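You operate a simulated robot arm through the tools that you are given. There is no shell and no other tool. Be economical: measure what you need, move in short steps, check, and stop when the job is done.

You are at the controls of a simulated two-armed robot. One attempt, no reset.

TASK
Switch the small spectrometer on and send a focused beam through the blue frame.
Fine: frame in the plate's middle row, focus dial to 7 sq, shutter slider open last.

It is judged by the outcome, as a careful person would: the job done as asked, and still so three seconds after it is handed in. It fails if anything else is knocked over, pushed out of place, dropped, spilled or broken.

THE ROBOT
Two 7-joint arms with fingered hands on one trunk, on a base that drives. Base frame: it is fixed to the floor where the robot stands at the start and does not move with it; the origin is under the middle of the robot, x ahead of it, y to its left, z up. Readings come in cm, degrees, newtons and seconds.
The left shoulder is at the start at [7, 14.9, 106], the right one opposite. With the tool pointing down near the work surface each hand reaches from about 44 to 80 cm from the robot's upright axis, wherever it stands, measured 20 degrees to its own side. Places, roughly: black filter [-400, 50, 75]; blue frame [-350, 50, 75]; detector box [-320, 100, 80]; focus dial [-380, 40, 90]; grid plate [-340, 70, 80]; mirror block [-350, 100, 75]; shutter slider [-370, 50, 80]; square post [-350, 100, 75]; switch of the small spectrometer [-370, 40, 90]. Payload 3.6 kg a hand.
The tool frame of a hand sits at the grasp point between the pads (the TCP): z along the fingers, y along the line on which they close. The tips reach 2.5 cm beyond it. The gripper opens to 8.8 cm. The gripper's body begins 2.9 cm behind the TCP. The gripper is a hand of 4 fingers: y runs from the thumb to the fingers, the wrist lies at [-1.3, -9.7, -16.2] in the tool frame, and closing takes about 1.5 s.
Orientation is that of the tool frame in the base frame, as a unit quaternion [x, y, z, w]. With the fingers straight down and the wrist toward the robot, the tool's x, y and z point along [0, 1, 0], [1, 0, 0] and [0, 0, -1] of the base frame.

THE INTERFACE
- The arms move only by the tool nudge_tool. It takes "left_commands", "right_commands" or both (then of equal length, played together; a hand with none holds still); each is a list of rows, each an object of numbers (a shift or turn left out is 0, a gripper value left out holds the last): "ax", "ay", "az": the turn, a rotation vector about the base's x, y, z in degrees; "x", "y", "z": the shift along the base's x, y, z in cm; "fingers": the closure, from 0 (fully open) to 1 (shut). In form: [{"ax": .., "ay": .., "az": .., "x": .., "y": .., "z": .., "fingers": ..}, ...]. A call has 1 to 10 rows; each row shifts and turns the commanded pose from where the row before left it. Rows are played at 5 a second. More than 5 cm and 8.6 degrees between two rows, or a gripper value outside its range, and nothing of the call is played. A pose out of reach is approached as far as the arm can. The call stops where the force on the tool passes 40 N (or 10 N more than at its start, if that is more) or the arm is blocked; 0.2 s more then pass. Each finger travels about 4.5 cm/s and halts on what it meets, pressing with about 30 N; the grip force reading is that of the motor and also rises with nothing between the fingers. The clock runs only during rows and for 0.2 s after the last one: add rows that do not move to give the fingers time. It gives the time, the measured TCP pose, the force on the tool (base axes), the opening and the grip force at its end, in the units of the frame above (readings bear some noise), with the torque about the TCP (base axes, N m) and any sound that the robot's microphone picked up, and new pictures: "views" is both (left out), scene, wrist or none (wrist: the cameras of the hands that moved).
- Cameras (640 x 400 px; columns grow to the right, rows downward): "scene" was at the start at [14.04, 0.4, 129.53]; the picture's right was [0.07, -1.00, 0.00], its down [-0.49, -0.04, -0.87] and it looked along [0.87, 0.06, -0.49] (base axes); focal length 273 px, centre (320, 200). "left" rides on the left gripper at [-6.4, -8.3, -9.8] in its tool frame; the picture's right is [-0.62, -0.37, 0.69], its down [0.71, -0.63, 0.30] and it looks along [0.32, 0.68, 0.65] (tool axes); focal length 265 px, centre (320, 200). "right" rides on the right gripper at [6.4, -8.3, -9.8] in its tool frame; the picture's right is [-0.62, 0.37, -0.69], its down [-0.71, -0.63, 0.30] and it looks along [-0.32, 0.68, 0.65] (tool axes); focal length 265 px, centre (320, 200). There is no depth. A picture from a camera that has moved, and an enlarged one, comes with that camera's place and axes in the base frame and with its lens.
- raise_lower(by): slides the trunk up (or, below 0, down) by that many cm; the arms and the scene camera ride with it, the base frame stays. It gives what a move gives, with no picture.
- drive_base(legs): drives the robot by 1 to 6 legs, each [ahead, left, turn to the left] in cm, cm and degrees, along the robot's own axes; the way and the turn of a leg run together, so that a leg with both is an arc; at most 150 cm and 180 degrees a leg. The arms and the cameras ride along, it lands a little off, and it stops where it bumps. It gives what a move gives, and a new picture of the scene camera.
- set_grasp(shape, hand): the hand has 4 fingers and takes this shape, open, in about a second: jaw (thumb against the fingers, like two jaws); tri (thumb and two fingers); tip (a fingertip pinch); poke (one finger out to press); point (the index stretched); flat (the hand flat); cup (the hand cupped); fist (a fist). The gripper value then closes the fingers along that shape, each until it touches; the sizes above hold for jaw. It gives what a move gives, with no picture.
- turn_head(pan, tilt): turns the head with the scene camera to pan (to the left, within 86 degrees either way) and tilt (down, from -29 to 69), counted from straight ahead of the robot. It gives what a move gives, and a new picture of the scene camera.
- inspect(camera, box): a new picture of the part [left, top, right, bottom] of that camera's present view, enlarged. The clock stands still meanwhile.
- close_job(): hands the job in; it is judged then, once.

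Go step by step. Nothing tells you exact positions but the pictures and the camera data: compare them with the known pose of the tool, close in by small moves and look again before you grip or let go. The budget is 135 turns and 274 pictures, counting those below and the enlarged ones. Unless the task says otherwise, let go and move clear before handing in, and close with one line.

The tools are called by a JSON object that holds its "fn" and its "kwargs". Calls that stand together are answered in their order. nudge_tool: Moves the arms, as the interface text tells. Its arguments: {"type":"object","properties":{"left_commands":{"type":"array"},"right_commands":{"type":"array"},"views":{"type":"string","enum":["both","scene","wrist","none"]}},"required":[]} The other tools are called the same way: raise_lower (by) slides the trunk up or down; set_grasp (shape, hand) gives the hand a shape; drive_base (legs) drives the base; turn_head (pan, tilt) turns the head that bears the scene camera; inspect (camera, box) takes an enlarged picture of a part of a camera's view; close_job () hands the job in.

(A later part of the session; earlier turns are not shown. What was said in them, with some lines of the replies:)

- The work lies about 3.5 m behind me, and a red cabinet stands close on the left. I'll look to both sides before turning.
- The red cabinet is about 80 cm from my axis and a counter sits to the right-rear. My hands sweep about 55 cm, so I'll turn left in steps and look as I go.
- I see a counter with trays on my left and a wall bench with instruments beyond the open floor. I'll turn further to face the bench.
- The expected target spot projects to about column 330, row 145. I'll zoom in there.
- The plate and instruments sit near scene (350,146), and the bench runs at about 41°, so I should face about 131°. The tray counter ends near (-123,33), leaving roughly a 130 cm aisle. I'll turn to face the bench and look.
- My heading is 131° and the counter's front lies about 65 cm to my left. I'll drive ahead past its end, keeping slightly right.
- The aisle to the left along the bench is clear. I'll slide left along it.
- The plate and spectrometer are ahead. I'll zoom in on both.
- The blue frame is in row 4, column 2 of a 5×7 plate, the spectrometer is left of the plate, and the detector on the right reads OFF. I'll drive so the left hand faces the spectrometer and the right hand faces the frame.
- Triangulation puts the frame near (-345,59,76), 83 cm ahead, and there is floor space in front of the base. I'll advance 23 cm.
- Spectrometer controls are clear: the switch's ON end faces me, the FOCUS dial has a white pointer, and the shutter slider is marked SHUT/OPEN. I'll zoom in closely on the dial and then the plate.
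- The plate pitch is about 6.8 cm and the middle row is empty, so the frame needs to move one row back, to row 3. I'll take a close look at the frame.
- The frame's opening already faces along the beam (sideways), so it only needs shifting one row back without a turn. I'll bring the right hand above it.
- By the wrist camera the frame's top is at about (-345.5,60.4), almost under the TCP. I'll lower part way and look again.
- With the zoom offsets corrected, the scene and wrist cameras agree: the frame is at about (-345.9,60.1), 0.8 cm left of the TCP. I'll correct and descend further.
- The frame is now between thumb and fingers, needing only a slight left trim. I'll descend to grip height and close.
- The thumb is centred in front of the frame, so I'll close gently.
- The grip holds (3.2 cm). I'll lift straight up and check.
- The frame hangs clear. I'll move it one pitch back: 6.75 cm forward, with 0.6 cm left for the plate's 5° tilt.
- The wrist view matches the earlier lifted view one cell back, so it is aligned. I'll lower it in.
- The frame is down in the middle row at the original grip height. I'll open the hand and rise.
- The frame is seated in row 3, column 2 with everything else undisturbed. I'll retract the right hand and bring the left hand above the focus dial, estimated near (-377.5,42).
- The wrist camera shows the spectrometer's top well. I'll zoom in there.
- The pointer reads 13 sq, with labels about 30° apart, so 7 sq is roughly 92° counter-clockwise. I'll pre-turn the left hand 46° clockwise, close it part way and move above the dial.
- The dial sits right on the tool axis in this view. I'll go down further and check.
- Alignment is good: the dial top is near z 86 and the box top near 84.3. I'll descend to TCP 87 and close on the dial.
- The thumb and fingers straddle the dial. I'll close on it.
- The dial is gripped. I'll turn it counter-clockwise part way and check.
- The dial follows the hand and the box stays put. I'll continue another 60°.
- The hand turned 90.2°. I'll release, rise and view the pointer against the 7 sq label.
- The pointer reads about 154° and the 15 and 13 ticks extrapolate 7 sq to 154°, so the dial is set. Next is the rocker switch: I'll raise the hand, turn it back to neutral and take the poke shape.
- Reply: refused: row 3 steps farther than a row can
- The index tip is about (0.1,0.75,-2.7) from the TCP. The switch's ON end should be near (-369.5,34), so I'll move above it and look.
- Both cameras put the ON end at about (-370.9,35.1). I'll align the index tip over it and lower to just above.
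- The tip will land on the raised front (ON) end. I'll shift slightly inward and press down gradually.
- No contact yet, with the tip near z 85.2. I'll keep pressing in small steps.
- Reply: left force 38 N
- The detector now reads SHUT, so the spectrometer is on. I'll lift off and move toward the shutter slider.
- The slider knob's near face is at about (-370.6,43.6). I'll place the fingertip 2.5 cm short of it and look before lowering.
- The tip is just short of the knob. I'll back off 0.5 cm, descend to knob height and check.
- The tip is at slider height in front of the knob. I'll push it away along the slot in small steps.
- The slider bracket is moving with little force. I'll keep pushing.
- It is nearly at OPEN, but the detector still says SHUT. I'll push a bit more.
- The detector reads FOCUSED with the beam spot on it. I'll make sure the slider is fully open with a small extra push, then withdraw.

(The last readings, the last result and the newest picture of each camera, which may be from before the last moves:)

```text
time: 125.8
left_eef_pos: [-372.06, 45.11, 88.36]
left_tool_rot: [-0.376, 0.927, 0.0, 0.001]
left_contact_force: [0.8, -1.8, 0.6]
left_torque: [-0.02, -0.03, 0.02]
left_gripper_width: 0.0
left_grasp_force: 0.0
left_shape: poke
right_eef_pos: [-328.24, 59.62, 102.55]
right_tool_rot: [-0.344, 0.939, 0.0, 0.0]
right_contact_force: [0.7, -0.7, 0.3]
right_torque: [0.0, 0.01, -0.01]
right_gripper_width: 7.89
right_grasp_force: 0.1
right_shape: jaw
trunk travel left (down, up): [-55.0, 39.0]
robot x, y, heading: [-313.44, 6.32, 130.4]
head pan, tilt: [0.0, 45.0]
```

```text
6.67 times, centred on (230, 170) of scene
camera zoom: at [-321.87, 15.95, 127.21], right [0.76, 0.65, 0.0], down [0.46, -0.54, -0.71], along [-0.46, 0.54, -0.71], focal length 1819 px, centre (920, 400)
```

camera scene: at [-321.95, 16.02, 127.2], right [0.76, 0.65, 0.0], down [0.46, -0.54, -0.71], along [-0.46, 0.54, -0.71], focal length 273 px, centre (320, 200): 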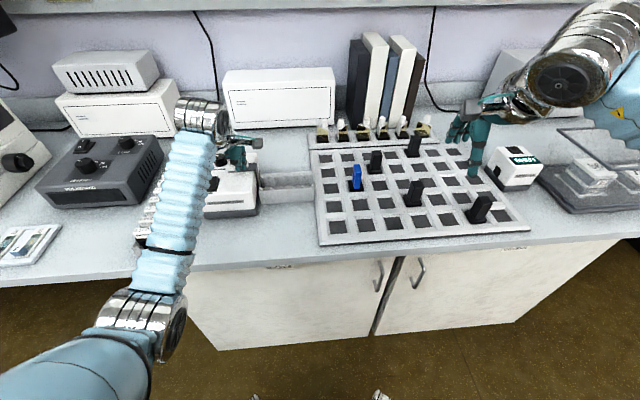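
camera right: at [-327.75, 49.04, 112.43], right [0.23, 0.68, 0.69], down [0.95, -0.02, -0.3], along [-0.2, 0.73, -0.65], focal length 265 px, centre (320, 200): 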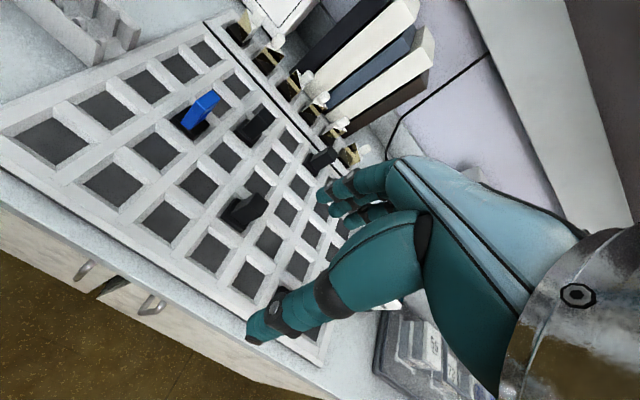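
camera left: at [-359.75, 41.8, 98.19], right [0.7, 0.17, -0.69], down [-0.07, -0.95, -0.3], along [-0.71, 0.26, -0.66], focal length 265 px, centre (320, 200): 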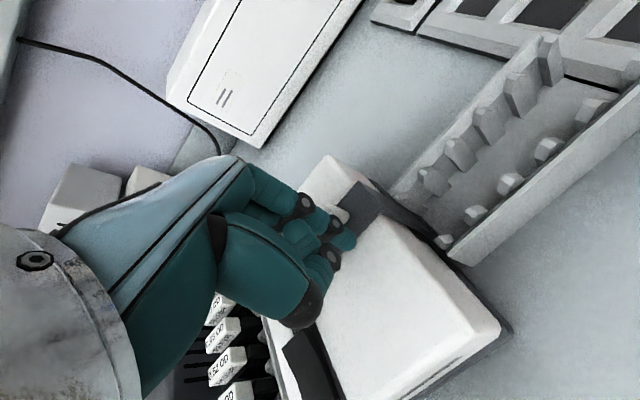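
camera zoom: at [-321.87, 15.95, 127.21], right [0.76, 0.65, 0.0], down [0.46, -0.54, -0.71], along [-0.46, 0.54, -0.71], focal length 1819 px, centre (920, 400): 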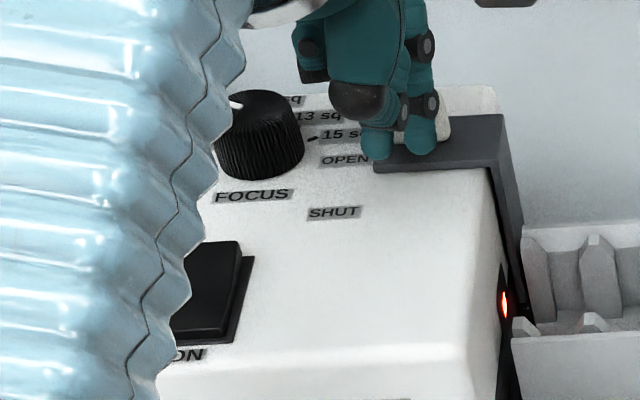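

The slider is at its stop. I'll withdraw the hand: back, up and away.

{"fn": "nudge_tool", "kwargs": {"left_commands": [{"x": 0.5, "y": -0.5}, {"x": 0.5, "y": -0.5}, {"z": 3}, {"z": 4}, {"z": 4}, {"z": 4}, {"x": 3, "y": -3}, {"x": 3, "y": -3}, {"x": 3, "y": -3}, {}]}}

{"fn": "inspect", "kwargs": {"camera": "scene", "box": [195, 140, 265, 200]}}

{"fn": "inspect", "kwargs": {"camera": "scene", "box": [300, 110, 560, 250]}}

```text
time: 128.0
left_eef_pos: [-361.88, 35.3, 103.47]
left_tool_rot: [-0.377, 0.926, -0.002, -0.001]
left_contact_force: [0.5, 0.8, 0.6]
left_torque: [-0.02, 0.02, 0.02]
left_gripper_width: 0.0
left_grasp_force: 0.0
left_shape: poke
right_eef_pos: [-328.3, 59.82, 102.37]
right_tool_rot: [-0.345, 0.939, -0.002, 0.0]
right_contact_force: [0.7, -0.1, -0.2]
right_torque: [0.0, 0.0, 0.0]
right_gripper_width: 7.92
right_grasp_force: 0.0
right_shape: jaw
trunk travel left (down, up): [-55.0, 39.0]
robot x, y, heading: [-313.3, 6.08, 130.4]
head pan, tilt: [0.0, 45.0]
camera scene: at [-321.81, 16.27, 127.18], right [0.76, 0.65, 0.0], down [0.46, -0.54, -0.71], along [-0.46, 0.54, -0.71], focal length 273 px, centre (320, 200)
camera left: at [-351.59, 33.83, 113.3], right [0.7, 0.17, -0.69], down [-0.07, -0.95, -0.3], along [-0.71, 0.26, -0.66], focal length 265 px, centre (320, 200)
```

scene: 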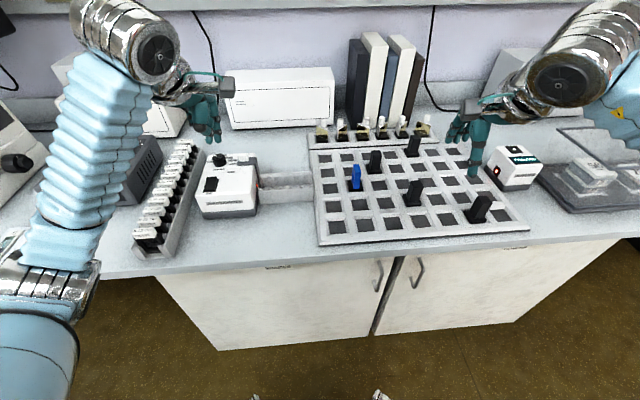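
left: 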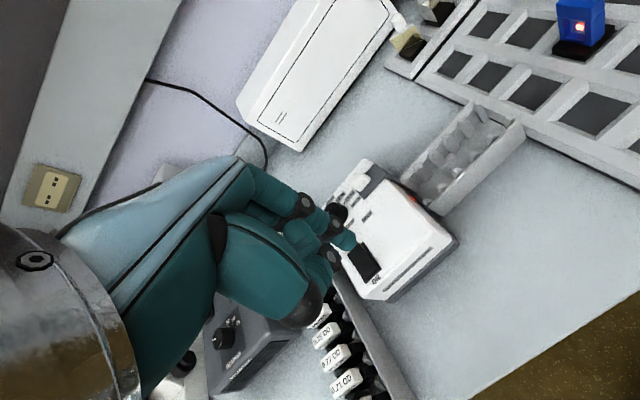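

```text
6.67 times, centred on (230, 170) of scene
camera zoom: at [-321.81, 16.27, 127.18], right [0.76, 0.65, 0.0], down [0.46, -0.54, -0.71], along [-0.46, 0.54, -0.71], focal length 1819 px, centre (920, 400)
```

zoom: 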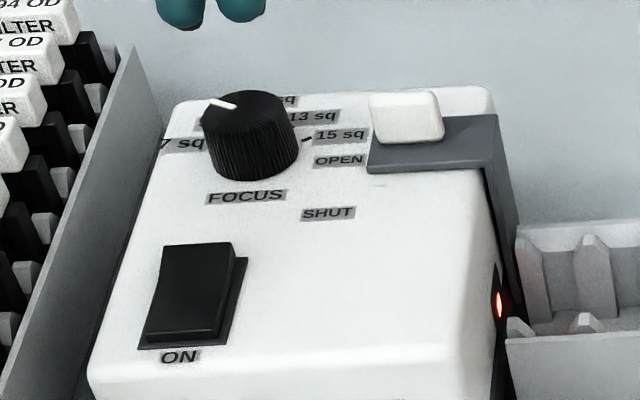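

```text
2.46 times, centred on (430, 180) of scene
camera zoom: at [-321.81, 16.27, 127.18], right [0.76, 0.65, 0.0], down [0.46, -0.54, -0.71], along [-0.46, 0.54, -0.71], focal length 672 px, centre (49, 249)
```

zoom: 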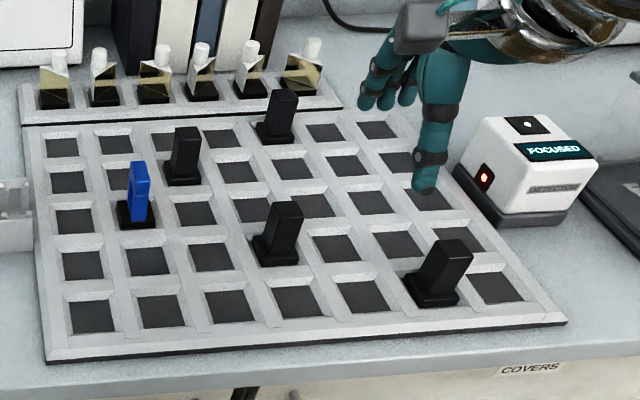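

The frame stands in the middle row with the beam spot in its opening. The switch is ON, the dial is at 7 sq, the shutter is open and the detector reads FOCUSED. Both hands are clear, so I'm handing in.

{"fn": "close_job", "kwargs": {}}

```text
The job is handed in.
```

The spectrometer is on and sending a focused beam through the blue frame: it stands in the plate's middle row, the focus dial is at 7 sq, the shutter was opened last, the detector reads FOCUSED, and I saw nothing else disturbed.
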